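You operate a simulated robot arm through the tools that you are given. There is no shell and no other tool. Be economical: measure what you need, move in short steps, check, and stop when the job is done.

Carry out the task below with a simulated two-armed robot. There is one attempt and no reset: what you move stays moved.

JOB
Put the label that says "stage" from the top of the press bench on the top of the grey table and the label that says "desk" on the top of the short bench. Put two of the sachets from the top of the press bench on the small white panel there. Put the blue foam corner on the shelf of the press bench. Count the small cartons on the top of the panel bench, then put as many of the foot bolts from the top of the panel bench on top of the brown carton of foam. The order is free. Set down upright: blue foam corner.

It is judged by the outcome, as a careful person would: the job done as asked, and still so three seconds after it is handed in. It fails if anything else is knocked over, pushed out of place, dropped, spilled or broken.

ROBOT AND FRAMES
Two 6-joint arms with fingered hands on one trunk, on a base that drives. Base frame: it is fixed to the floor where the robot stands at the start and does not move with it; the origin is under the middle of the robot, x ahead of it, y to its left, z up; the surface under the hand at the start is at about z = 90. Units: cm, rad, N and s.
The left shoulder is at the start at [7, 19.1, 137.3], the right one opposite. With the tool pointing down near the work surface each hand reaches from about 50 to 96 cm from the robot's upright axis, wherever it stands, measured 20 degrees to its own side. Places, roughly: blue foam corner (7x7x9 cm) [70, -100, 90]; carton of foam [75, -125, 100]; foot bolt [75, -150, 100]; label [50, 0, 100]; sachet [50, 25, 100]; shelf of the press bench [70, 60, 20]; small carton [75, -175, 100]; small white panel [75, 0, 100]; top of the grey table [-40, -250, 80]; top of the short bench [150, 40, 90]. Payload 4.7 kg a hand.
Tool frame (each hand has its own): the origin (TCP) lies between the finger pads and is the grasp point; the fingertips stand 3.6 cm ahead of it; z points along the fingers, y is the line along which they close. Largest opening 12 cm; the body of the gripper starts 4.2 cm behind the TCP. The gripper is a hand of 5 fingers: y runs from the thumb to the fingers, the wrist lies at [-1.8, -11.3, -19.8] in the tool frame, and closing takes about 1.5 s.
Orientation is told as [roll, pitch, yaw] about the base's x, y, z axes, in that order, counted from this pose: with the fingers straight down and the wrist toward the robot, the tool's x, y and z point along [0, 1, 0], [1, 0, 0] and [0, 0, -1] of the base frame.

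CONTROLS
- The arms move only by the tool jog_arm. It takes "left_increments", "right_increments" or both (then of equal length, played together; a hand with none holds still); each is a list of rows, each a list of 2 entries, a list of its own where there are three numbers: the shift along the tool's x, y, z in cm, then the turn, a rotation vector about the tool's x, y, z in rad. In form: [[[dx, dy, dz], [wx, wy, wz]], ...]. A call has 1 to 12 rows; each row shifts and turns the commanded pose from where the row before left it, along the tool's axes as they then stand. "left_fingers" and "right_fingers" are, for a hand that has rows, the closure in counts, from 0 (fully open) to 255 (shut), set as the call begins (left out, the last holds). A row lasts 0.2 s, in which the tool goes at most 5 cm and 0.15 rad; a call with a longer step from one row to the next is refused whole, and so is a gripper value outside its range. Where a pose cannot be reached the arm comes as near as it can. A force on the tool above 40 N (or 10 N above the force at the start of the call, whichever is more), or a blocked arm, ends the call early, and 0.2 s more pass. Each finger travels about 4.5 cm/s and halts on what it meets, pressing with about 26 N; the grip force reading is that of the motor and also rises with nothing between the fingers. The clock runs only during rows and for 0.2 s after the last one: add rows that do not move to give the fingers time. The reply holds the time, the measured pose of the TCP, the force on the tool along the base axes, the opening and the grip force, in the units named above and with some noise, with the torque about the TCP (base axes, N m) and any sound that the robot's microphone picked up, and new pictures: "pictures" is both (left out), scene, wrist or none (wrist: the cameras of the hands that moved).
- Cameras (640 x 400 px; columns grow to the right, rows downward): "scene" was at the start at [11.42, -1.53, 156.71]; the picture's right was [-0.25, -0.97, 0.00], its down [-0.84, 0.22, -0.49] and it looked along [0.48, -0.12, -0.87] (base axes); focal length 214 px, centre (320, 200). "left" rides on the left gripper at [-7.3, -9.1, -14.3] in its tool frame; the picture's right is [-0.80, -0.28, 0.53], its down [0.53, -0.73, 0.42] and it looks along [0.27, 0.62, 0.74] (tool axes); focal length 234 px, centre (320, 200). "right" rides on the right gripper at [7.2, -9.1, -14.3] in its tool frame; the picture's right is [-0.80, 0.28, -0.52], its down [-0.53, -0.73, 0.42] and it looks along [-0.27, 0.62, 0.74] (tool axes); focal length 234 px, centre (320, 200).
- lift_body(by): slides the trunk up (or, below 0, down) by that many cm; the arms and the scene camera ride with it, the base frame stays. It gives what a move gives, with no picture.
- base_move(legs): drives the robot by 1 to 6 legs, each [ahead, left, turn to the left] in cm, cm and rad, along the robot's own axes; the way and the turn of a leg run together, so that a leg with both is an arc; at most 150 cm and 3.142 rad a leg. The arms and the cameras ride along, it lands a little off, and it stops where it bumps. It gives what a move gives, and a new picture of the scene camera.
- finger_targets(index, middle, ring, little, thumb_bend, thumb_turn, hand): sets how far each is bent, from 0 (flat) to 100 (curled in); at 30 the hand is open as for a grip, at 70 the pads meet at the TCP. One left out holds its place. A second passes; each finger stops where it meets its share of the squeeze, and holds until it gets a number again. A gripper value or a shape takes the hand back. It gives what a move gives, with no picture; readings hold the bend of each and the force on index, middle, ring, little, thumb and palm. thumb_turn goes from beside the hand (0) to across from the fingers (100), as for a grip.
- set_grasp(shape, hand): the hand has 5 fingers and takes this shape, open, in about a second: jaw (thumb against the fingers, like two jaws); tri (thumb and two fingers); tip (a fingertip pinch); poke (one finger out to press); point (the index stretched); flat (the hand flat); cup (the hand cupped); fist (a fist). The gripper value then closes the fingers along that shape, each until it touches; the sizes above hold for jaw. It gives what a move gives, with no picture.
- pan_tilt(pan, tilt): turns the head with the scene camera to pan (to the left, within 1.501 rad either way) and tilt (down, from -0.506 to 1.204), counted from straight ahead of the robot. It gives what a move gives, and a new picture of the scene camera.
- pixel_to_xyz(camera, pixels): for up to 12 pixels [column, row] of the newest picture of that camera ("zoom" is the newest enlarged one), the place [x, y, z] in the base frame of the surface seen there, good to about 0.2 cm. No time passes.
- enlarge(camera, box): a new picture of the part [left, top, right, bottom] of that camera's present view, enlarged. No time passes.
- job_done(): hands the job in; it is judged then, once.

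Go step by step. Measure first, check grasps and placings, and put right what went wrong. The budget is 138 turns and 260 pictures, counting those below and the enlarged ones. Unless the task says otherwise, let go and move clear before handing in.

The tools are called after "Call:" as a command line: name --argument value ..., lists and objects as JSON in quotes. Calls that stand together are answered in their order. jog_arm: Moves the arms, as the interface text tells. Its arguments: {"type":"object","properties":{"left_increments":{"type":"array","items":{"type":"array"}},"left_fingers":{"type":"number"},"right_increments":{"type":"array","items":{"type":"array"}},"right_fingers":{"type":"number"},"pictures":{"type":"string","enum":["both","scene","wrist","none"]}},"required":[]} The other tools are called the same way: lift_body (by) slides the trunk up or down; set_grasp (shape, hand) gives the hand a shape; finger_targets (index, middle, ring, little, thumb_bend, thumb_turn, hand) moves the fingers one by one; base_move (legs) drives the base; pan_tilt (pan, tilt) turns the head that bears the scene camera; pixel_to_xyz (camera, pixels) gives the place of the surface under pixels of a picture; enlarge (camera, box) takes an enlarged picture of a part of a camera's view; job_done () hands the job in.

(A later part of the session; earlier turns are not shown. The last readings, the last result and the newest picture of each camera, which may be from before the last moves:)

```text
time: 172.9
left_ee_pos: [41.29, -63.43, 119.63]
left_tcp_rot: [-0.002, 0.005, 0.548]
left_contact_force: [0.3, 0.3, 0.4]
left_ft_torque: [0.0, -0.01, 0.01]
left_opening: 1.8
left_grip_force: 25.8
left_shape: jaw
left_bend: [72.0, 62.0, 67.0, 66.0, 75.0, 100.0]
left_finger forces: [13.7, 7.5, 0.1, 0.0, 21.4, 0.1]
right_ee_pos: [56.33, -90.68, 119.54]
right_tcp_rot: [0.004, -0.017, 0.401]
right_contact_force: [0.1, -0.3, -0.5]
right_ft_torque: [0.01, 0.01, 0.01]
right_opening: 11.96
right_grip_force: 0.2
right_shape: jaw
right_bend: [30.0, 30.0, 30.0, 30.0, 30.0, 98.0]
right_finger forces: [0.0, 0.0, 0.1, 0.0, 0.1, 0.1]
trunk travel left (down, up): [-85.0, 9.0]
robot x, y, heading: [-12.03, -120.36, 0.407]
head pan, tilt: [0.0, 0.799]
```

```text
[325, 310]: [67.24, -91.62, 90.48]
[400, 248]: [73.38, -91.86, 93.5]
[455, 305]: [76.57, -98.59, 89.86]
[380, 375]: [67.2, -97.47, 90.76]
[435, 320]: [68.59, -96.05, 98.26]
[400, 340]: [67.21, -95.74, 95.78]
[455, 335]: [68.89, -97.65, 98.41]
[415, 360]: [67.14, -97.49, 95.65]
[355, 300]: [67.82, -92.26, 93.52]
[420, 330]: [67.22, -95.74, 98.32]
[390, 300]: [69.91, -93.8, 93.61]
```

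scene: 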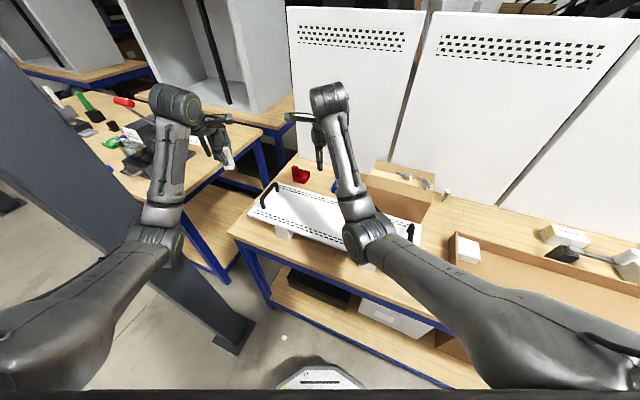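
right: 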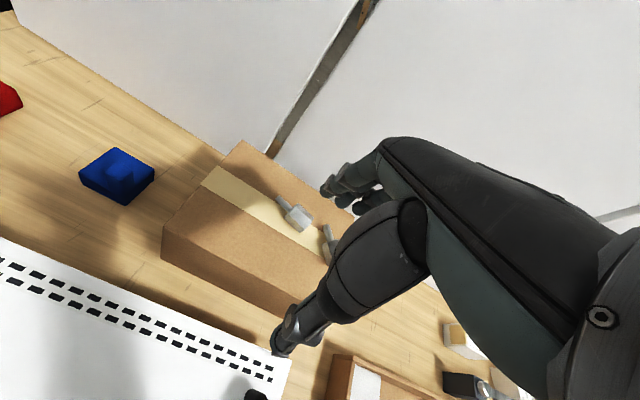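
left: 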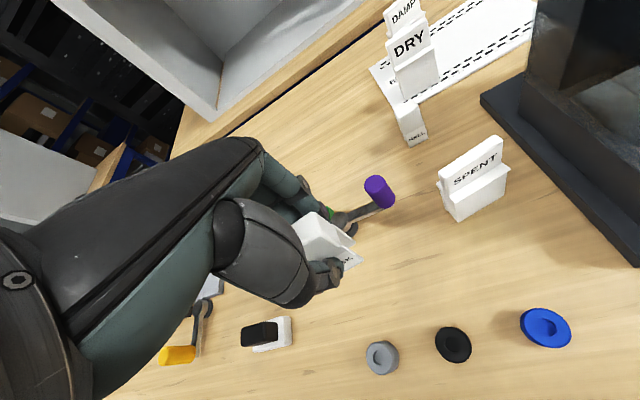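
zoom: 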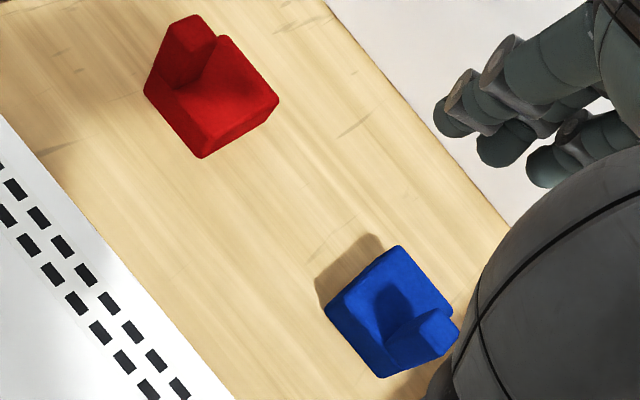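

Blue corner: base x 67–73.5, y −91.5…−98; post x 67.2–69.5, y −95.7…−98, top 98.4. Move over the post, yaw to 0, and come down partway.

Call:
jog_arm --right_increments '[[[-3.5, 2.87, 0], [0, 0, 0]], [[-3.5, 2.87, 0], [0, 0, 0]], [[-3.5, 2.87, 0], [0, 0, 0]], [[0, 0, 0], [0, 0, 0.134]], [[0, 0, 0], [0, 0, 0.134]], [[0, 0, 0], [0, 0, 0.133]], [[0, 0, 4.5], [0, 0, 0]], [[0, 0, 4.5], [0, 0, 0]], [[0, 0, 4.5], [0, 0, 0]], [[0, 0, 0], [0, 0, 0]]]' --right_fingers 85 --pictures "none"

Call:
enlarge --camera "right" --box '[200, 120, 400, 340]'

Call:
pixel_to_xyz --camera "zoom" --pixels '[[280, 240], [300, 250], [260, 230], [330, 145], [265, 335], [150, 380], [100, 350], [290, 290], [250, 260]]'

```text
time: 175.1
left_ee_pos: [41.31, -63.55, 119.68]
left_tcp_rot: [-0.001, 0.005, 0.548]
left_contact_force: [0.2, -0.2, -0.6]
left_ft_torque: [0.01, -0.03, 0.0]
left_opening: 1.78
left_grip_force: 25.9
left_shape: jaw
left_bend: [72.0, 62.0, 67.0, 66.0, 75.0, 100.0]
left_finger forces: [13.7, 7.7, 0.0, 0.1, 21.4, 0.1]
right_ee_pos: [68.44, -96.8, 106.0]
right_tcp_rot: [0.01, -0.017, -0.002]
right_contact_force: [-0.3, 0.2, 0.8]
right_ft_torque: [0.02, 0.02, 0.0]
right_opening: 8.06
right_grip_force: 0.2
right_shape: jaw
right_bend: [27.0, 38.0, 36.0, 35.0, 62.0, 100.0]
right_finger forces: [0.0, 0.0, 0.1, 0.0, 0.0, 0.1]
trunk travel left (down, up): [-85.0, 9.0]
robot x, y, heading: [-12.36, -120.41, 0.406]
head pan, tilt: [0.0, 0.799]
```

```text
1.82 times, centred on (300, 230) of right
```

zoom: 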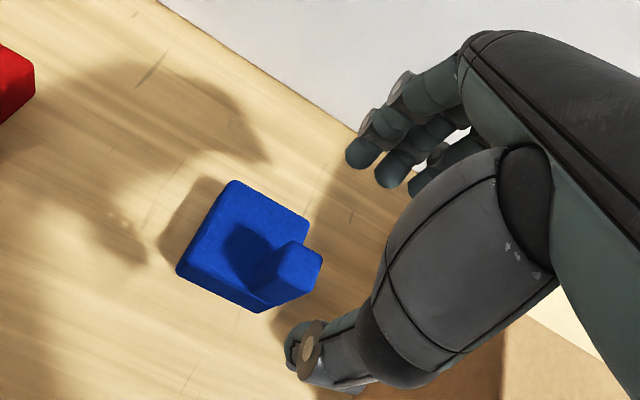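

```text
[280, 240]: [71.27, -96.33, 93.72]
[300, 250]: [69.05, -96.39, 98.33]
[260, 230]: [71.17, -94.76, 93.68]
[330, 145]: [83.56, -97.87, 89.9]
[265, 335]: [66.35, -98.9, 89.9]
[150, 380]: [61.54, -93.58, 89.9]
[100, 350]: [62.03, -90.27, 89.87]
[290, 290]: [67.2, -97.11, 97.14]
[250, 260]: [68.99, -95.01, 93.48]
```

Aligned. Lower to z≈97.4, close, lift.

Call:
jog_arm --right_increments '[[[-0.2, 0, 3], [0, 0, 0]], [[0, 0, 3], [0, 0, 0]], [[0, 0, 2.5], [0, 0, 0]], [[0, 0, 0], [0, 0, 0]]]' --pictures "none"

Call:
jog_arm --right_increments '[[[0, 0, 0], [0, 0, 0]], [[0, 0, 0], [0, 0, 0]], [[0, 0, 0], [0, 0, 0]], [[0, 0, 0], [0, 0, 0]], [[0, 0, 0], [0, 0, 0]], [[0, 0, 0], [0, 0, 0]], [[0, 0, -2], [0, 0, 0]], [[0, 0, -4], [0, 0, 0]], [[0, 0, -4], [0, 0, 0]], [[0, 0, -4], [0, 0, 0]], [[0, 0, 0], [0, 0, 0]]]' --right_fingers 230 --pictures "wrist"

Call:
enlarge --camera "scene" --box '[270, 100, 390, 210]'

```text
time: 176.1
left_ee_pos: [41.47, -63.47, 119.74]
left_tcp_rot: [-0.002, 0.005, 0.547]
left_contact_force: [1.3, 0.8, -1.0]
left_ft_torque: [0.01, 0.01, -0.03]
left_opening: 1.8
left_grip_force: 25.8
left_shape: jaw
left_bend: [72.0, 62.0, 67.0, 66.0, 75.0, 100.0]
left_finger forces: [13.9, 7.6, 0.1, 0.1, 21.4, 0.1]
right_ee_pos: [68.53, -96.88, 97.47]
right_tcp_rot: [0.011, -0.012, 0.0]
right_contact_force: [-0.2, 0.5, 0.4]
right_ft_torque: [0.01, -0.02, -0.02]
right_opening: 8.03
right_grip_force: 0.0
right_shape: jaw
right_bend: [27.0, 38.0, 36.0, 35.0, 62.0, 100.0]
right_finger forces: [0.0, 0.0, 0.0, 0.0, 0.0, 0.0]
trunk travel left (down, up): [-85.0, 9.0]
robot x, y, heading: [-12.35, -120.18, 0.407]
head pan, tilt: [0.0, 0.799]
```

```text
time: 178.5
left_ee_pos: [41.37, -63.53, 119.73]
left_tcp_rot: [-0.001, 0.005, 0.548]
left_contact_force: [0.1, 0.4, -0.5]
left_ft_torque: [0.04, -0.02, 0.0]
left_opening: 1.8
left_grip_force: 26.1
left_shape: jaw
left_bend: [72.0, 62.0, 67.0, 66.0, 75.0, 100.0]
left_finger forces: [13.8, 7.7, 0.0, 0.0, 21.5, 0.0]
right_ee_pos: [68.38, -97.12, 111.61]
right_tcp_rot: [0.011, -0.014, -0.001]
right_contact_force: [-0.4, -0.7, 0.3]
right_ft_torque: [-0.01, 0.05, -0.01]
right_opening: 1.89
right_grip_force: 26.4
right_shape: jaw
right_bend: [73.0, 61.0, 66.0, 65.0, 75.0, 100.0]
right_finger forces: [14.1, 8.0, 0.0, 0.0, 22.3, 0.0]
trunk travel left (down, up): [-85.0, 9.0]
robot x, y, heading: [-12.52, -120.08, 0.404]
head pan, tilt: [0.0, 0.799]
```

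right: 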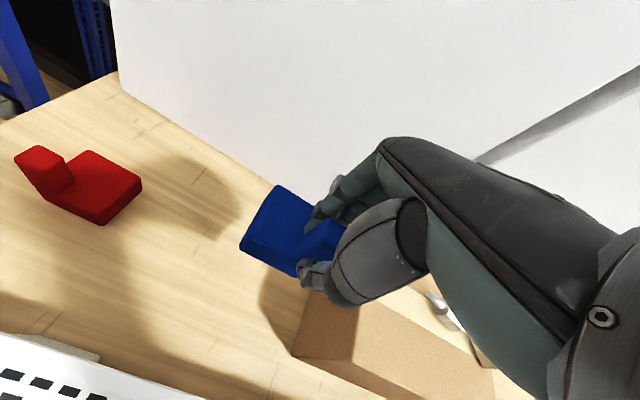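

```text
3.64 times, centred on (330, 155) of scene
```

zoom: 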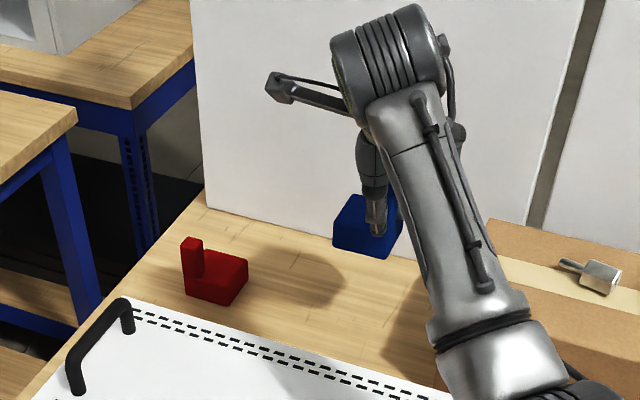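

Foam corner firmly held (14/8/22 N). Back out clear of the column, straighten heading and strafe left toward the press bench.

Call:
base_move --legs '[[-92, 0, 0], [0, 0, -0.404], [0, 145, 0]]'

Call:
lift_body --by -66

Call:
pan_tilt --pan 0.0 --tilt 0.35

```text
time: 191.3
left_ee_pos: [-25.09, 14.91, 119.7]
left_tcp_rot: [-0.001, 0.004, 0.136]
left_contact_force: [-1.4, -0.3, -0.6]
left_ft_torque: [0.03, 0.01, -0.04]
left_opening: 1.8
left_grip_force: 26.1
left_shape: jaw
left_bend: [72.0, 62.0, 67.0, 66.0, 75.0, 100.0]
left_finger forces: [13.8, 7.7, 0.1, 0.0, 21.2, 0.0]
right_ee_pos: [-13.69, -26.7, 111.53]
right_tcp_rot: [0.01, -0.012, -0.412]
right_contact_force: [1.1, 0.9, 0.5]
right_ft_torque: [0.0, 0.02, -0.01]
right_opening: 1.89
right_grip_force: 26.2
right_shape: jaw
right_bend: [73.0, 61.0, 66.0, 65.0, 75.0, 100.0]
right_finger forces: [14.0, 8.0, 0.1, 0.0, 22.2, 0.0]
trunk travel left (down, up): [-85.0, 9.0]
robot x, y, heading: [-96.96, -15.64, -0.006]
head pan, tilt: [0.0, 0.799]
```

scene: 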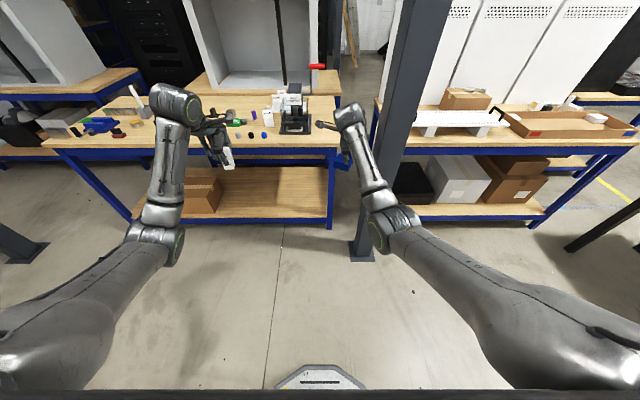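

```text
refused: -66 is not a number from -40 to 40
```

```text
time: 192.2
left_ee_pos: [-24.91, 14.92, 119.66]
left_tcp_rot: [-0.002, 0.006, 0.138]
left_contact_force: [-0.1, 0.2, 0.1]
left_ft_torque: [0.02, -0.04, 0.01]
left_opening: 1.78
left_grip_force: 26.3
left_shape: jaw
left_bend: [72.0, 62.0, 67.0, 66.0, 75.0, 100.0]
left_finger forces: [13.9, 7.6, 0.1, 0.0, 21.3, 0.0]
right_ee_pos: [-13.9, -26.68, 111.59]
right_tcp_rot: [0.009, -0.013, -0.411]
right_contact_force: [0.7, 0.7, -0.5]
right_ft_torque: [0.04, 0.01, 0.01]
right_opening: 1.91
right_grip_force: 26.0
right_shape: jaw
right_bend: [73.0, 61.0, 66.0, 65.0, 75.0, 100.0]
right_finger forces: [14.0, 8.0, 0.0, 0.0, 22.1, 0.1]
trunk travel left (down, up): [-85.0, 9.0]
robot x, y, heading: [-96.95, -15.6, -0.009]
head pan, tilt: [0.0, 0.351]
```

scene: 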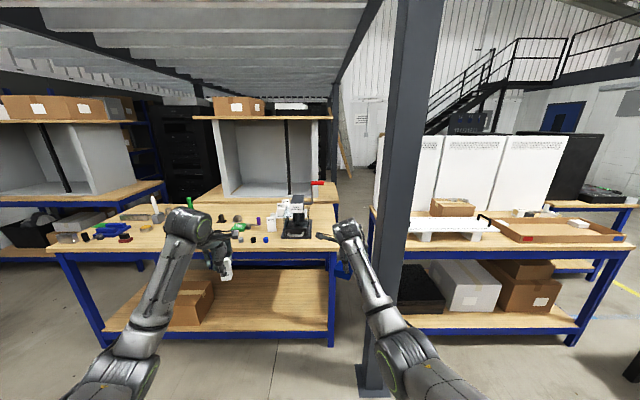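

Shelf's right part is free; the carton lies left. Measure it and lower the trunk in two steps.

Call:
pixel_to_xyz --camera "scene" --pixels '[[214, 290], [210, 300], [190, 285], [170, 320], [280, 300], [320, 320], [320, 280], [240, 330], [330, 250]]'

Call:
lift_body --by -34

Call:
lift_body --by -34

```text
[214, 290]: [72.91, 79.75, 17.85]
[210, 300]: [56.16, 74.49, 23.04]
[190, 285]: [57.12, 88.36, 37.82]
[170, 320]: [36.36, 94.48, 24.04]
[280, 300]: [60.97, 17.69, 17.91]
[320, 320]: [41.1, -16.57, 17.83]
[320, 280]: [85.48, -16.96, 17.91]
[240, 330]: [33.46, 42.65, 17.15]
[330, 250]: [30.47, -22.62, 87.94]
```

```text
time: 195.5
left_ee_pos: [-25.07, 14.95, 85.83]
left_tcp_rot: [-0.001, 0.004, 0.137]
left_contact_force: [-0.6, -0.4, 0.3]
left_ft_torque: [-0.01, -0.01, 0.01]
left_opening: 1.8
left_grip_force: 25.8
left_shape: jaw
left_bend: [72.0, 62.0, 67.0, 66.0, 75.0, 100.0]
left_finger forces: [13.8, 7.6, 0.1, 0.1, 21.4, 0.1]
right_ee_pos: [-13.73, -26.71, 77.68]
right_tcp_rot: [0.012, -0.015, -0.413]
right_contact_force: [0.1, 0.3, -0.6]
right_ft_torque: [-0.02, 0.06, -0.02]
right_opening: 1.91
right_grip_force: 25.3
right_shape: jaw
right_bend: [73.0, 61.0, 66.0, 65.0, 75.0, 100.0]
right_finger forces: [14.0, 8.0, 0.1, 0.0, 22.0, 0.0]
trunk travel left (down, up): [-51.0, 43.0]
robot x, y, heading: [-96.89, -15.32, -0.006]
head pan, tilt: [0.0, 0.351]
```

```text
time: 198.8
left_ee_pos: [-25.0, 14.96, 51.71]
left_tcp_rot: [-0.002, 0.004, 0.136]
left_contact_force: [0.1, 1.5, -0.9]
left_ft_torque: [-0.01, 0.01, 0.0]
left_opening: 1.81
left_grip_force: 26.4
left_shape: jaw
left_bend: [72.0, 62.0, 67.0, 66.0, 75.0, 100.0]
left_finger forces: [13.9, 7.5, 0.1, 0.0, 21.2, 0.0]
right_ee_pos: [-13.68, -26.84, 43.5]
right_tcp_rot: [0.01, -0.013, -0.412]
right_contact_force: [0.5, 0.5, -0.3]
right_ft_torque: [0.0, -0.03, -0.04]
right_opening: 1.91
right_grip_force: 26.0
right_shape: jaw
right_bend: [73.0, 61.0, 66.0, 65.0, 75.0, 100.0]
right_finger forces: [14.0, 8.0, 0.0, 0.0, 22.0, 0.0]
trunk travel left (down, up): [-17.0, 77.0]
robot x, y, heading: [-97.05, -15.59, -0.008]
head pan, tilt: [0.0, 0.351]
```

Shelf at z 17.9, free for y −17…74. Lower 13 more, strafe left 32, drive in 62.

Call:
lift_body --by -13

Call:
base_move --legs '[[0, 32, 0], [62, 0, 0]]'

Call:
enlarge --camera "right" --box '[0, 0, 640, 400]'

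Call:
pixel_to_xyz --camera "zoom" --pixels '[[270, 220], [260, 250], [300, 210], [200, 250], [285, 265], [250, 230]]'

```text
time: 200.4
left_ee_pos: [-24.91, 14.97, 38.71]
left_tcp_rot: [-0.002, 0.006, 0.137]
left_contact_force: [0.4, -1.0, 0.1]
left_ft_torque: [0.01, 0.01, -0.01]
left_opening: 1.83
left_grip_force: 26.3
left_shape: jaw
left_bend: [72.0, 62.0, 67.0, 66.0, 75.0, 100.0]
left_finger forces: [13.8, 7.5, 0.1, 0.0, 21.3, 0.0]
right_ee_pos: [-13.74, -26.71, 30.74]
right_tcp_rot: [0.009, -0.013, -0.412]
right_contact_force: [-0.1, -0.2, -0.9]
right_ft_torque: [0.03, 0.03, -0.01]
right_opening: 1.91
right_grip_force: 26.1
right_shape: jaw
right_bend: [73.0, 61.0, 66.0, 65.0, 75.0, 100.0]
right_finger forces: [14.0, 8.1, 0.1, 0.0, 22.1, 0.1]
trunk travel left (down, up): [-4.0, 90.0]
robot x, y, heading: [-96.91, -15.29, -0.003]
head pan, tilt: [0.0, 0.351]
```

```text
time: 205.7
left_ee_pos: [37.24, 47.63, 38.73]
left_tcp_rot: [0.0, 0.007, 0.149]
left_contact_force: [0.0, -0.3, -0.5]
left_ft_torque: [0.01, 0.02, -0.01]
left_opening: 1.79
left_grip_force: 26.0
left_shape: jaw
left_bend: [72.0, 62.0, 67.0, 66.0, 75.0, 100.0]
left_finger forces: [13.8, 7.5, 0.0, 0.1, 21.3, 0.1]
right_ee_pos: [48.96, 6.18, 30.51]
right_tcp_rot: [0.011, -0.014, -0.4]
right_contact_force: [0.5, 0.1, 0.6]
right_ft_torque: [-0.01, 0.03, -0.01]
right_opening: 1.9
right_grip_force: 26.1
right_shape: jaw
right_bend: [73.0, 61.0, 66.0, 65.0, 75.0, 100.0]
right_finger forces: [14.0, 8.0, 0.0, 0.0, 22.2, 0.1]
trunk travel left (down, up): [-4.0, 90.0]
robot x, y, heading: [-34.3, 16.02, 0.009]
head pan, tilt: [0.0, 0.351]
```

scene: 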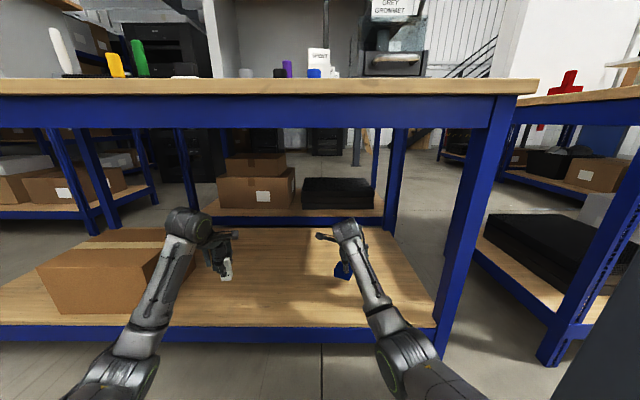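

```text
1.00 times, centred on (320, 200) of right (not enlarged: the box is as wide or as high as the picture)
```

zoom: 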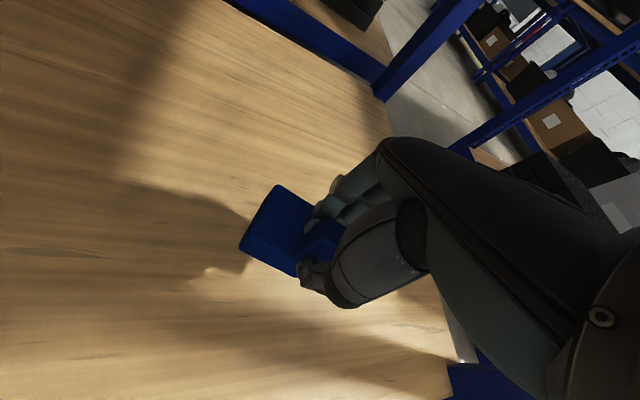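

```text
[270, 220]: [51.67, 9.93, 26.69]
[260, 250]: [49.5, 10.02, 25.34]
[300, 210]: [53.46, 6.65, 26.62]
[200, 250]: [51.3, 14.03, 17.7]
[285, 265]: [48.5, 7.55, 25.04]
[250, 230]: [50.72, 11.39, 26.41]
```

Foam base top is at z≈26.6, bottom ≈23.1; shelf 17.8. Lower 4 by trunk and ~1.1 by arm.

Call:
lift_body --by -4

Call:
jog_arm --right_increments '[[[0, 0, 0.6], [0, 0, 0]], [[0, 0, 0.3], [0, 0, 0]], [[0, 0, 0.15], [0, 0, 0]], [[0, 0, 0], [0, 0, 0]]]' --pictures "wrist"

Call:
pixel_to_xyz --camera "right" --pixels '[[270, 220], [260, 250], [300, 210], [200, 250], [250, 230], [244, 252], [280, 190]]'

```text
time: 206.5
left_ee_pos: [37.08, 47.7, 34.6]
left_tcp_rot: [-0.001, 0.007, 0.149]
left_contact_force: [0.5, 0.1, 0.2]
left_ft_torque: [0.04, 0.04, -0.01]
left_opening: 1.79
left_grip_force: 26.3
left_shape: jaw
left_bend: [72.0, 62.0, 67.0, 66.0, 75.0, 100.0]
left_finger forces: [13.8, 7.6, 0.1, 0.1, 21.3, 0.0]
right_ee_pos: [48.99, 6.22, 26.62]
right_tcp_rot: [0.009, -0.016, -0.4]
right_contact_force: [-0.8, -0.3, -0.5]
right_ft_torque: [0.02, 0.0, 0.02]
right_opening: 1.94
right_grip_force: 26.3
right_shape: jaw
right_bend: [73.0, 61.0, 66.0, 65.0, 75.0, 100.0]
right_finger forces: [14.0, 7.9, 0.0, 0.0, 22.2, 0.0]
trunk travel left (down, up): [0.0, 94.0]
robot x, y, heading: [-34.13, 16.17, 0.01]
head pan, tilt: [0.0, 0.351]
```

```text
time: 207.5
left_ee_pos: [37.21, 47.71, 34.68]
left_tcp_rot: [-0.001, 0.005, 0.149]
left_contact_force: [0.5, 1.1, 0.3]
left_ft_torque: [0.02, 0.02, -0.02]
left_opening: 1.79
left_grip_force: 25.7
left_shape: jaw
left_bend: [72.0, 62.0, 67.0, 66.0, 75.0, 100.0]
left_finger forces: [13.9, 7.6, 0.0, 0.0, 21.3, 0.0]
right_ee_pos: [49.0, 6.22, 25.44]
right_tcp_rot: [0.01, -0.014, -0.4]
right_contact_force: [-0.1, 0.8, -0.6]
right_ft_torque: [0.01, 0.03, 0.02]
right_opening: 1.91
right_grip_force: 26.5
right_shape: jaw
right_bend: [73.0, 61.0, 66.0, 65.0, 75.0, 100.0]
right_finger forces: [14.0, 8.0, 0.1, 0.0, 22.2, 0.1]
trunk travel left (down, up): [0.0, 94.0]
robot x, y, heading: [-34.01, 16.69, 0.01]
head pan, tilt: [0.0, 0.351]
```

right: 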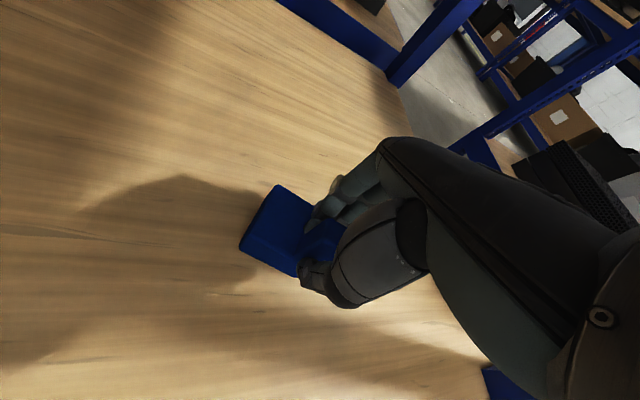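

```text
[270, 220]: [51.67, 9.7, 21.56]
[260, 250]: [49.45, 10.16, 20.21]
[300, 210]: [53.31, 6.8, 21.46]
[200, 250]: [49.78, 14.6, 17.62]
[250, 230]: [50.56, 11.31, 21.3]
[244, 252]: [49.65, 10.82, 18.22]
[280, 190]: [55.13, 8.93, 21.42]
```

Base top 21.5 → it's at the shelf. Press 0.15 more and open, then rise 5 cm.

Call:
jog_arm --right_increments '[[[0, 0, 0.15], [0, 0, 0]], [[0, 0, 0], [0, 0, 0]]]' --pictures "none"

Call:
jog_arm --right_increments '[[[0, 0, 0], [0, 0, 0]], [[0, 0, 0], [0, 0, 0]], [[0, 0, 0], [0, 0, 0]], [[0, 0, 0], [0, 0, 0]], [[0, 0, 0], [0, 0, 0]]]' --right_fingers 70 --pictures "wrist"

```text
time: 208.1
left_ee_pos: [37.15, 47.71, 34.69]
left_tcp_rot: [-0.001, 0.004, 0.148]
left_contact_force: [-0.6, 0.9, 0.0]
left_ft_torque: [0.02, -0.02, -0.05]
left_opening: 1.8
left_grip_force: 25.6
left_shape: jaw
left_bend: [72.0, 62.0, 67.0, 66.0, 75.0, 100.0]
left_finger forces: [13.8, 7.6, 0.0, 0.0, 21.2, 0.0]
right_ee_pos: [49.04, 6.14, 25.33]
right_tcp_rot: [0.01, -0.015, -0.401]
right_contact_force: [-0.9, -0.2, 1.3]
right_ft_torque: [-0.04, 0.0, -0.02]
right_opening: 1.9
right_grip_force: 26.4
right_shape: jaw
right_bend: [73.0, 61.0, 66.0, 65.0, 75.0, 100.0]
right_finger forces: [13.9, 7.9, 0.0, 0.0, 22.6, 0.0]
trunk travel left (down, up): [0.0, 94.0]
robot x, y, heading: [-34.46, 16.38, 0.006]
head pan, tilt: [0.0, 0.351]
```

```text
time: 209.3
left_ee_pos: [37.22, 47.71, 34.79]
left_tcp_rot: [-0.003, 0.006, 0.148]
left_contact_force: [0.1, -0.2, 0.6]
left_ft_torque: [0.01, -0.02, 0.0]
left_opening: 1.83
left_grip_force: 25.9
left_shape: jaw
left_bend: [72.0, 62.0, 67.0, 66.0, 75.0, 100.0]
left_finger forces: [13.8, 7.6, 0.0, 0.1, 21.3, 0.0]
right_ee_pos: [49.05, 6.25, 25.42]
right_tcp_rot: [0.01, -0.014, -0.4]
right_contact_force: [-0.5, 0.7, -0.3]
right_ft_torque: [0.02, 0.02, 0.0]
right_opening: 8.68
right_grip_force: 0.0
right_shape: jaw
right_bend: [27.0, 37.0, 34.0, 34.0, 58.0, 99.0]
right_finger forces: [0.0, 0.1, 0.0, 0.0, 0.1, 0.0]
trunk travel left (down, up): [0.0, 94.0]
robot x, y, heading: [-34.08, 16.23, 0.003]
head pan, tilt: [0.0, 0.351]
```

right: 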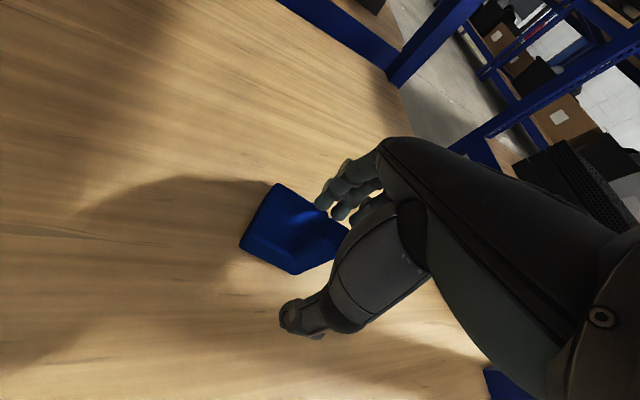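

The foam corner stands upright on the shelf, released. Rise, back out, raise the trunk, and turn right for the route along the left side.

Call:
jog_arm --right_increments '[[[0, 0, -2], [0, 0, 0]], [[0, 0, -4], [0, 0, 0]], [[0, 0, -4], [0, 0, 0]], [[0, 0, -3], [0, 0, 0]], [[0, 0, 0], [0, 0, 0]]]' --pictures "scene"

Call:
base_move --legs '[[-63, 0, 0]]'

Call:
lift_body --by 40

Call:
lift_body --by 40

Call:
lift_body --by 13

Call:
pan_tilt --pan 1.3 --tilt 0.6

Call:
pixel_to_xyz --camera "scene" --pixels '[[100, 250], [150, 300], [200, 250], [250, 250], [300, 200], [350, 200], [400, 200], [450, 200], [250, 180], [320, 150], [200, 200], [150, 200]]'

```text
time: 210.5
left_ee_pos: [37.15, 47.72, 34.88]
left_tcp_rot: [-0.003, 0.004, 0.148]
left_contact_force: [0.2, -0.4, -0.1]
left_ft_torque: [-0.02, -0.01, 0.07]
left_opening: 1.83
left_grip_force: 26.0
left_shape: jaw
left_bend: [72.0, 62.0, 67.0, 66.0, 75.0, 100.0]
left_finger forces: [13.8, 7.6, 0.0, 0.0, 21.4, 0.0]
right_ee_pos: [48.84, 6.18, 38.48]
right_tcp_rot: [0.01, -0.011, -0.399]
right_contact_force: [-0.2, 0.1, -0.1]
right_ft_torque: [-0.01, -0.02, -0.02]
right_opening: 8.66
right_grip_force: 0.1
right_shape: jaw
right_bend: [27.0, 37.0, 34.0, 34.0, 58.0, 99.0]
right_finger forces: [0.1, 0.0, 0.1, 0.0, 0.0, 0.0]
trunk travel left (down, up): [0.0, 94.0]
robot x, y, heading: [-34.09, 16.48, 0.008]
head pan, tilt: [0.0, 0.351]
```

scene: 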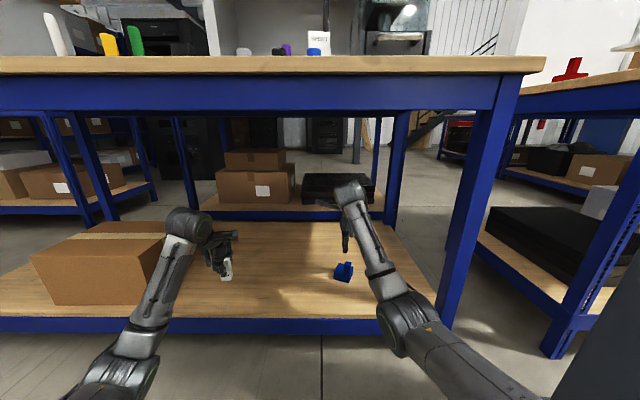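

```text
time: 214.0
left_ee_pos: [-25.49, 47.5, 34.68]
left_tcp_rot: [-0.001, 0.006, 0.155]
left_contact_force: [0.2, -0.2, 0.0]
left_ft_torque: [0.0, 0.0, 0.03]
left_opening: 1.82
left_grip_force: 25.8
left_shape: jaw
left_bend: [72.0, 62.0, 67.0, 66.0, 75.0, 100.0]
left_finger forces: [13.8, 7.6, 0.0, 0.0, 21.3, 0.1]
right_ee_pos: [-13.72, 6.01, 38.35]
right_tcp_rot: [0.01, -0.014, -0.392]
right_contact_force: [-0.4, -0.2, -0.1]
right_ft_torque: [0.0, 0.03, 0.0]
right_opening: 8.68
right_grip_force: 0.1
right_shape: jaw
right_bend: [27.0, 37.0, 34.0, 34.0, 58.0, 99.0]
right_finger forces: [0.1, 0.0, 0.0, 0.1, 0.0, 0.0]
trunk travel left (down, up): [0.0, 94.0]
robot x, y, heading: [-96.88, 15.63, 0.016]
head pan, tilt: [0.0, 0.351]
```

scene: 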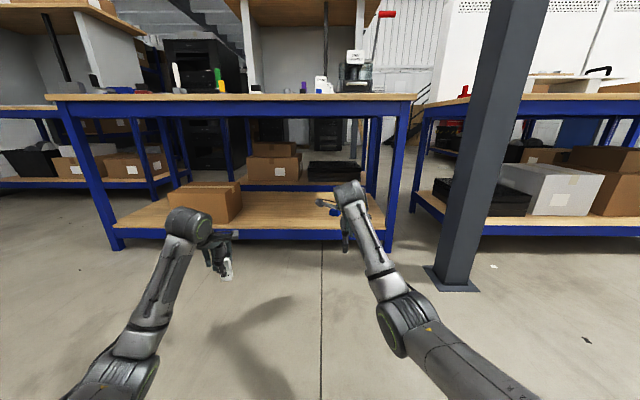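

```text
time: 217.8
left_ee_pos: [-25.58, 47.52, 74.69]
left_tcp_rot: [0.0, 0.005, 0.156]
left_contact_force: [0.4, 0.2, -0.6]
left_ft_torque: [-0.04, -0.03, 0.04]
left_opening: 1.81
left_grip_force: 25.9
left_shape: jaw
left_bend: [72.0, 62.0, 67.0, 66.0, 75.0, 100.0]
left_finger forces: [13.7, 7.7, 0.0, 0.1, 21.5, 0.0]
right_ee_pos: [-13.62, 6.07, 78.33]
right_tcp_rot: [0.01, -0.016, -0.392]
right_contact_force: [-0.2, -0.2, -0.3]
right_ft_torque: [0.03, -0.01, -0.02]
right_opening: 8.68
right_grip_force: 0.2
right_shape: jaw
right_bend: [27.0, 37.0, 34.0, 34.0, 58.0, 99.0]
right_finger forces: [0.1, 0.0, 0.1, 0.1, 0.1, 0.0]
trunk travel left (down, up): [-40.0, 54.0]
robot x, y, heading: [-96.94, 16.14, 0.011]
head pan, tilt: [0.0, 0.351]
```

```text
time: 221.7
left_ee_pos: [-25.58, 47.64, 114.65]
left_tcp_rot: [-0.003, 0.006, 0.156]
left_contact_force: [0.1, 0.1, 0.1]
left_ft_torque: [-0.01, 0.0, -0.01]
left_opening: 1.79
left_grip_force: 26.1
left_shape: jaw
left_bend: [72.0, 62.0, 67.0, 66.0, 75.0, 100.0]
left_finger forces: [13.8, 7.7, 0.0, 0.1, 21.4, 0.1]
right_ee_pos: [-13.69, 6.05, 118.27]
right_tcp_rot: [0.011, -0.014, -0.395]
right_contact_force: [0.1, -0.4, -0.3]
right_ft_torque: [0.04, -0.02, -0.01]
right_opening: 8.69
right_grip_force: 0.0
right_shape: jaw
right_bend: [27.0, 37.0, 34.0, 34.0, 58.0, 99.0]
right_finger forces: [0.0, 0.0, 0.0, 0.0, 0.1, 0.0]
trunk travel left (down, up): [-80.0, 14.0]
robot x, y, heading: [-96.88, 15.83, 0.011]
head pan, tilt: [0.0, 0.351]
```

```text
time: 223.2
left_ee_pos: [-25.57, 47.46, 127.64]
left_tcp_rot: [-0.001, 0.005, 0.155]
left_contact_force: [1.0, -0.1, -0.1]
left_ft_torque: [0.03, 0.03, -0.02]
left_opening: 1.8
left_grip_force: 26.1
left_shape: jaw
left_bend: [72.0, 62.0, 67.0, 66.0, 75.0, 100.0]
left_finger forces: [13.9, 7.6, 0.0, 0.0, 21.4, 0.0]
right_ee_pos: [-13.48, 6.03, 131.42]
right_tcp_rot: [0.011, -0.014, -0.392]
right_contact_force: [0.3, -0.6, -0.4]
right_ft_torque: [0.0, 0.04, 0.02]
right_opening: 8.71
right_grip_force: 0.0
right_shape: jaw
right_bend: [27.0, 37.0, 34.0, 34.0, 58.0, 99.0]
right_finger forces: [0.0, 0.0, 0.0, 0.0, 0.0, 0.0]
trunk travel left (down, up): [-93.0, 1.0]
robot x, y, heading: [-97.07, 16.06, 0.014]
head pan, tilt: [0.0, 0.351]
```

```text
time: 224.7
left_ee_pos: [-25.48, 47.5, 127.67]
left_tcp_rot: [-0.001, 0.006, 0.155]
left_contact_force: [-0.3, -0.7, 0.2]
left_ft_torque: [0.01, -0.01, 0.0]
left_opening: 1.82
left_grip_force: 26.3
left_shape: jaw
left_bend: [72.0, 62.0, 67.0, 66.0, 75.0, 100.0]
left_finger forces: [13.8, 7.5, 0.1, 0.0, 21.4, 0.1]
right_ee_pos: [-13.53, 6.07, 131.38]
right_tcp_rot: [0.01, -0.014, -0.394]
right_contact_force: [0.1, 0.3, -0.6]
right_ft_torque: [-0.04, 0.0, 0.01]
right_opening: 8.69
right_grip_force: 0.2
right_shape: jaw
right_bend: [27.0, 37.0, 34.0, 34.0, 58.0, 99.0]
right_finger forces: [0.0, 0.1, 0.0, 0.0, 0.0, 0.0]
trunk travel left (down, up): [-93.0, 1.0]
robot x, y, heading: [-96.67, 15.65, 0.018]
head pan, tilt: [1.3, 0.6]
```

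scene: 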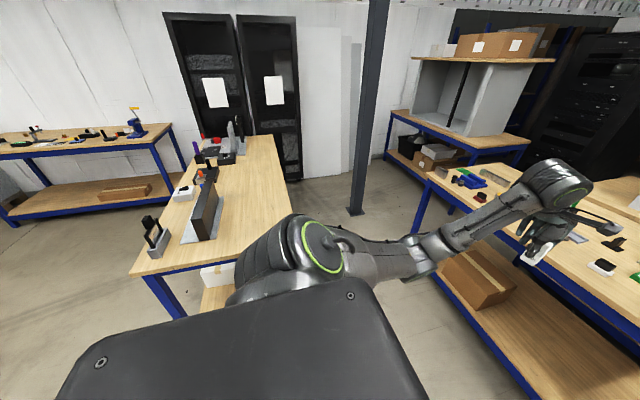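

```text
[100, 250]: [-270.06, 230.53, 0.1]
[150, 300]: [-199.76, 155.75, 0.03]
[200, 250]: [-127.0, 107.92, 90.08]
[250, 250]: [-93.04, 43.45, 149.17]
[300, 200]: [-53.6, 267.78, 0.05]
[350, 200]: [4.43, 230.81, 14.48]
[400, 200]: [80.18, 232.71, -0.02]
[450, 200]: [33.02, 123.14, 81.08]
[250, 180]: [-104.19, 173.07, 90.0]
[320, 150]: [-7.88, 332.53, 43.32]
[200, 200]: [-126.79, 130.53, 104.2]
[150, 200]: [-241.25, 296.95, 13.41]
```

Foam corner upright on the shelf (343,270). The lane between left bench and press bench is clear; drive: turn right, then backwards to y≈187.

Call:
base_move --legs '[[0, 0, -1.589], [-30, 0, 0], [0, 75, 0], [-141, 0, 0]]'

Call:
pan_tilt --pan 1.2 --tilt 0.7

Call:
pixel_to_xyz --camera "scene" --pixels '[[320, 200], [250, 200], [400, 200], [450, 250], [350, 150], [200, 200], [150, 200], [400, 150], [480, 200], [300, 150], [250, 150], [500, 280]]'

```text
time: 241.1
left_ee_pos: [10.82, 113.39, 127.66]
left_tcp_rot: [-0.002, 0.005, -1.426]
left_contact_force: [0.1, -1.2, -0.6]
left_ft_torque: [0.02, -0.02, 0.03]
left_opening: 1.79
left_grip_force: 25.6
left_shape: jaw
left_bend: [72.0, 62.0, 67.0, 66.0, 75.0, 100.0]
left_finger forces: [13.6, 7.4, 0.0, 0.0, 21.1, 0.0]
right_ee_pos: [-30.8, 101.66, 131.5]
right_tcp_rot: [0.011, -0.014, -1.971]
right_contact_force: [-0.6, -0.2, 0.0]
right_ft_torque: [0.01, 0.04, -0.01]
right_opening: 8.68
right_grip_force: 0.0
right_shape: jaw
right_bend: [27.0, 37.0, 34.0, 34.0, 58.0, 99.0]
right_finger forces: [0.1, 0.1, 0.0, 0.0, 0.1, 0.0]
trunk travel left (down, up): [-93.0, 1.0]
robot x, y, heading: [-20.44, 184.71, -1.562]
head pan, tilt: [1.3, 0.6]
```

scene: 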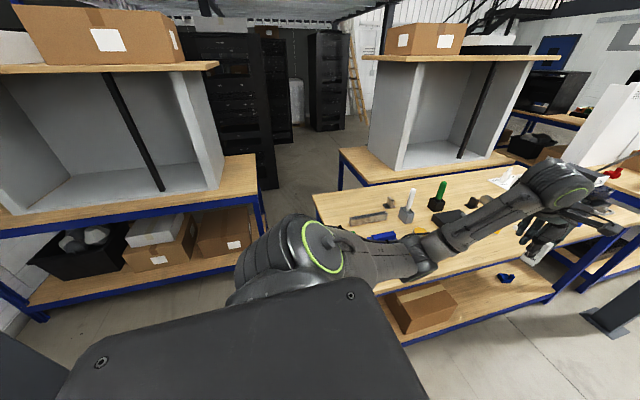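

```text
time: 241.8
left_ee_pos: [10.83, 113.21, 127.72]
left_tcp_rot: [0.001, 0.004, -1.423]
left_contact_force: [-0.4, -0.1, -0.6]
left_ft_torque: [-0.01, 0.01, 0.03]
left_opening: 1.79
left_grip_force: 26.1
left_shape: jaw
left_bend: [72.0, 62.0, 67.0, 66.0, 75.0, 100.0]
left_finger forces: [13.6, 7.3, 0.0, 0.1, 21.0, 0.0]
right_ee_pos: [-30.78, 101.67, 131.35]
right_tcp_rot: [0.011, -0.014, -1.972]
right_contact_force: [0.7, -1.0, 0.1]
right_ft_torque: [-0.02, 0.01, 0.01]
right_opening: 8.65
right_grip_force: 0.1
right_shape: jaw
right_bend: [27.0, 37.0, 34.0, 34.0, 58.0, 99.0]
right_finger forces: [0.0, 0.1, 0.0, 0.1, 0.0, 0.1]
trunk travel left (down, up): [-93.0, 1.0]
robot x, y, heading: [-20.45, 184.66, -1.567]
head pan, tilt: [1.201, 0.7]
```

scene: 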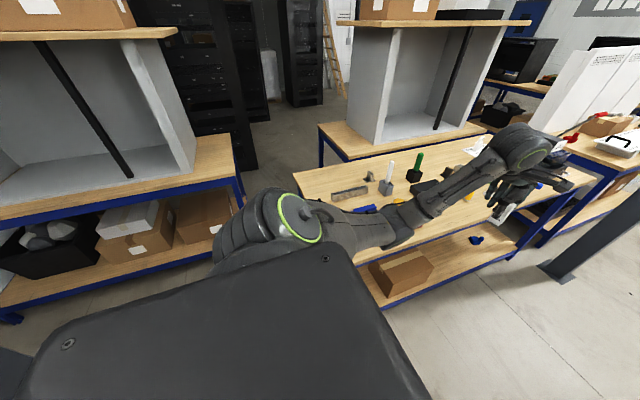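

```text
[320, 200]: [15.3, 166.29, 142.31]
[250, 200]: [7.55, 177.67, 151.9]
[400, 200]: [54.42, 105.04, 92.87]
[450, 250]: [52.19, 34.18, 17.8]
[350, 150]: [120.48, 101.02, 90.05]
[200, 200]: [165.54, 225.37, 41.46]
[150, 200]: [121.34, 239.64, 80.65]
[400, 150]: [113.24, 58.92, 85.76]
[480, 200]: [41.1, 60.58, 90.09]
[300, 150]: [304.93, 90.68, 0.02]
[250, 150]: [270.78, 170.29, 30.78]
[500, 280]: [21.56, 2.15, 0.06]
```

Lane is clear; short bench's left end is at [120,101]. Strafe left 100 with hands high over the bench.

Call:
base_move --legs '[[0, 100, 0]]'

Call:
pan_tilt --pan 0.5 --tilt 0.8

Call:
pixel_to_xyz --camera "scene" --pixels '[[200, 150], [220, 180], [180, 200], [160, 170], [240, 200], [200, 220], [150, 200], [250, 160], [260, 230], [130, 150], [280, 200], [300, 180]]'

```text
time: 247.1
left_ee_pos: [112.37, 113.12, 127.76]
left_tcp_rot: [0.001, 0.005, -1.434]
left_contact_force: [-0.3, 0.5, 0.0]
left_ft_torque: [0.0, -0.03, 0.01]
left_opening: 1.77
left_grip_force: 25.6
left_shape: jaw
left_bend: [72.0, 62.0, 67.0, 66.0, 75.0, 100.0]
left_finger forces: [13.6, 7.3, 0.0, 0.1, 21.0, 0.2]
right_ee_pos: [70.85, 101.94, 131.39]
right_tcp_rot: [0.01, -0.014, -1.982]
right_contact_force: [-0.6, 0.1, 0.5]
right_ft_torque: [0.02, -0.04, -0.01]
right_opening: 8.67
right_grip_force: 0.0
right_shape: jaw
right_bend: [27.0, 37.0, 34.0, 34.0, 58.0, 99.0]
right_finger forces: [0.1, 0.0, 0.0, 0.0, 0.0, 0.0]
trunk travel left (down, up): [-93.0, 1.0]
robot x, y, heading: [82.15, 185.1, -1.577]
head pan, tilt: [1.201, 0.7]
```

scene: 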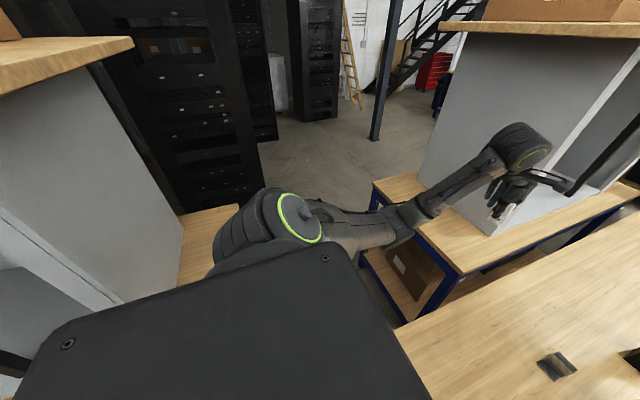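

```text
time: 248.2
left_ee_pos: [112.58, 113.15, 127.72]
left_tcp_rot: [-0.002, 0.005, -1.435]
left_contact_force: [0.1, -0.5, -0.7]
left_ft_torque: [-0.02, 0.0, 0.03]
left_opening: 1.8
left_grip_force: 26.2
left_shape: jaw
left_bend: [72.0, 62.0, 67.0, 66.0, 75.0, 100.0]
left_finger forces: [13.6, 7.3, 0.0, 0.1, 21.0, 0.1]
right_ee_pos: [70.84, 101.84, 131.32]
right_tcp_rot: [0.009, -0.013, -1.983]
right_contact_force: [0.3, 0.1, 0.8]
right_ft_torque: [0.0, -0.01, -0.03]
right_opening: 8.68
right_grip_force: 0.0
right_shape: jaw
right_bend: [27.0, 37.0, 34.0, 34.0, 58.0, 99.0]
right_finger forces: [0.0, 0.0, 0.0, 0.0, 0.0, 0.0]
trunk travel left (down, up): [-93.0, 1.0]
robot x, y, heading: [81.73, 185.08, -1.577]
head pan, tilt: [0.499, 0.799]
```

scene: 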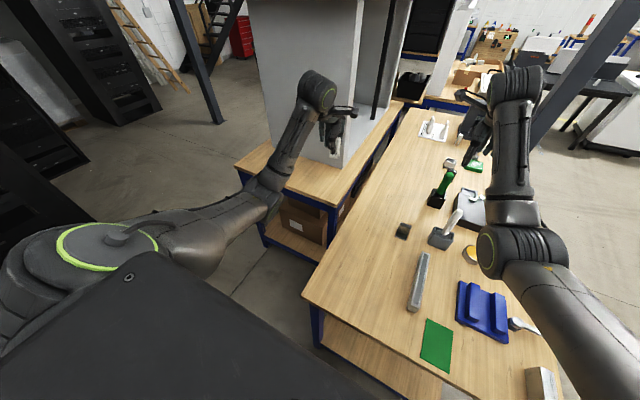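

```text
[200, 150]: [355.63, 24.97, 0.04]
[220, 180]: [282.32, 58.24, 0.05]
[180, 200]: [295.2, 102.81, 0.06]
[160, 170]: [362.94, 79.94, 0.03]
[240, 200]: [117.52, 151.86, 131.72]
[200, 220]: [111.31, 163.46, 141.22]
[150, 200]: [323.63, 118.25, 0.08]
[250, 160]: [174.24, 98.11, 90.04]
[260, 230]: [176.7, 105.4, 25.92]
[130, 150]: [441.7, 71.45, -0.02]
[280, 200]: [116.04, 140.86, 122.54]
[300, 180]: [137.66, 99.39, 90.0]
```

Short-bench left strip is free (z 90, e.g. [137,99]). Bring DESK to [118,99] and lower to z≈100.

Call:
jog_arm --left_increments '[[[0.9, 3.7, 0], [0, 0, 0]], [[0.9, 3.7, 0], [0, 0, 0]], [[0.9, 3.7, 0], [0, 0, 0]], [[0.85, 3.6, 0], [0, 0, 0]], [[0, 0, 4.5], [0, 0, 0]], [[0, 0, 4.5], [0, 0, 0]], [[0, 0, 4.5], [0, 0, 0]], [[0, 0, 4.5], [0, 0, 0]], [[0, 0, 4.5], [0, 0, 0]], [[0, 0, 4.5], [0, 0, 0]], [[0, 0, 0], [0, 0, 0]]]' --pictures "both"

Call:
enlarge --camera "scene" --box '[240, 80, 400, 200]'

Call:
pixel_to_xyz --camera "left" --pixels '[[350, 265], [400, 260], [400, 300], [450, 250], [350, 330], [420, 200]]'

```text
time: 250.6
left_ee_pos: [117.92, 99.39, 100.82]
left_tcp_rot: [0.0, 0.004, -1.433]
left_contact_force: [0.0, 0.7, -0.6]
left_ft_torque: [0.06, -0.04, -0.02]
left_opening: 1.8
left_grip_force: 25.4
left_shape: jaw
left_bend: [72.0, 62.0, 67.0, 66.0, 75.0, 100.0]
left_finger forces: [13.6, 7.3, 0.1, 0.1, 20.9, 0.0]
right_ee_pos: [70.88, 101.98, 131.47]
right_tcp_rot: [0.011, -0.013, -1.982]
right_contact_force: [0.1, 0.2, -0.6]
right_ft_torque: [-0.01, -0.01, -0.03]
right_opening: 8.66
right_grip_force: 0.1
right_shape: jaw
right_bend: [27.0, 37.0, 34.0, 34.0, 58.0, 99.0]
right_finger forces: [0.0, 0.0, 0.1, 0.0, 0.1, 0.0]
trunk travel left (down, up): [-93.0, 1.0]
robot x, y, heading: [82.03, 185.15, -1.57]
head pan, tilt: [0.499, 0.799]
```

scene: 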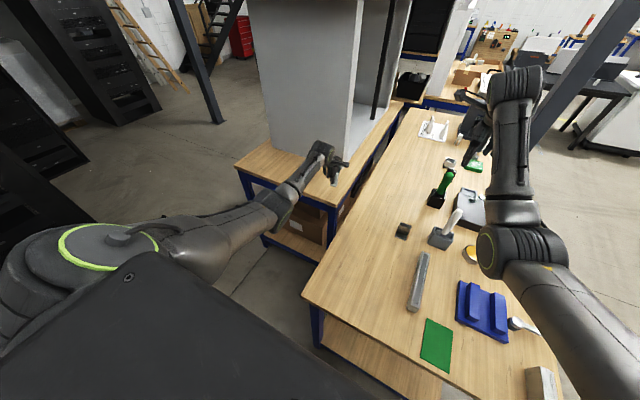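
left: 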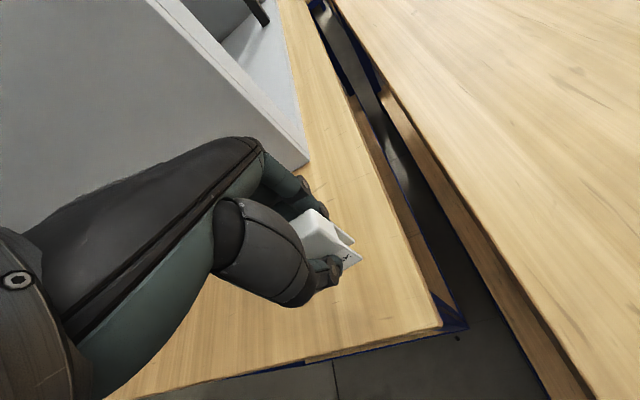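

```text
3.33 times, centred on (320, 140) of scene
```

zoom: 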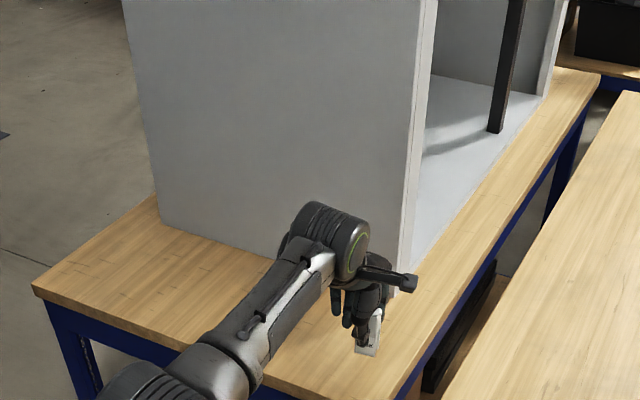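

```text
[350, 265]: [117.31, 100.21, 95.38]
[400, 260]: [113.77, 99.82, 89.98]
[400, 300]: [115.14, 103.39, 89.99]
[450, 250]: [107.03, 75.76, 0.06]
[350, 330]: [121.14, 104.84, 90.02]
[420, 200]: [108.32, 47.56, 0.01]
```

DESK is over the bench corner area (edge x≈112, y≈107). Lower to TCP ≈95.9.

Call:
jog_arm --left_increments '[[[0, 0, 2.5], [0, 0, 0]], [[0, 0, 1.6], [0, 0, 0]], [[0, 0, 0.5], [0, 0, 0]], [[0, 0, 0.3], [0, 0, 0]], [[0, 0, 0], [0, 0, 0]]]' --pictures "wrist"

Call:
enlarge --camera "left" --box '[270, 180, 400, 290]'

Call:
pixel_to_xyz --camera "zoom" --pixels '[[440, 280], [400, 290], [430, 300], [420, 230], [470, 290]]'

```text
time: 251.8
left_ee_pos: [117.93, 99.21, 95.79]
left_tcp_rot: [-0.003, 0.004, -1.435]
left_contact_force: [0.0, -0.3, 2.3]
left_ft_torque: [0.01, -0.01, -0.01]
left_opening: 1.82
left_grip_force: 26.0
left_shape: jaw
left_bend: [72.0, 62.0, 67.0, 66.0, 75.0, 100.0]
left_finger forces: [13.7, 7.3, 0.0, 0.0, 21.4, 0.1]
right_ee_pos: [70.89, 101.95, 131.44]
right_tcp_rot: [0.01, -0.015, -1.982]
right_contact_force: [-0.5, 0.1, 0.8]
right_ft_torque: [0.02, 0.01, 0.01]
right_opening: 8.67
right_grip_force: 0.0
right_shape: jaw
right_bend: [27.0, 37.0, 34.0, 34.0, 58.0, 99.0]
right_finger forces: [0.0, 0.0, 0.0, 0.0, 0.0, 0.1]
trunk travel left (down, up): [-93.0, 1.0]
robot x, y, heading: [82.13, 185.15, -1.57]
head pan, tilt: [0.499, 0.799]
```

left: 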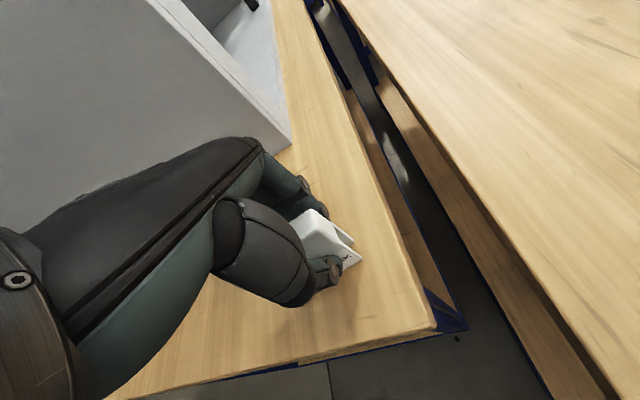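

```text
3.64 times, centred on (335, 235) of left
```

zoom: 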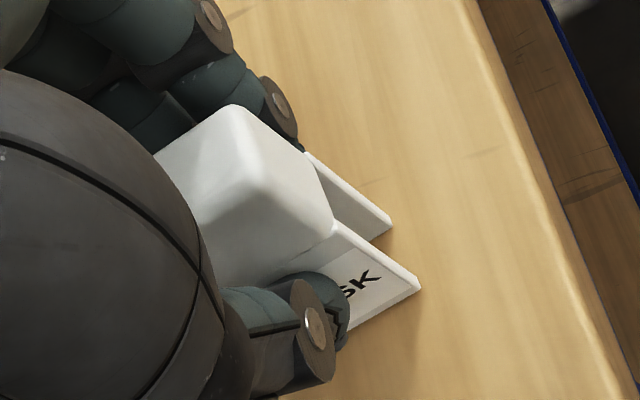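

```text
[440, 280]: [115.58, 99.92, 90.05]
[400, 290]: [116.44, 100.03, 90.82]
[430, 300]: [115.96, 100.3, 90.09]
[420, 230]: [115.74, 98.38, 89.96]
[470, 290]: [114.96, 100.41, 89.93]
```

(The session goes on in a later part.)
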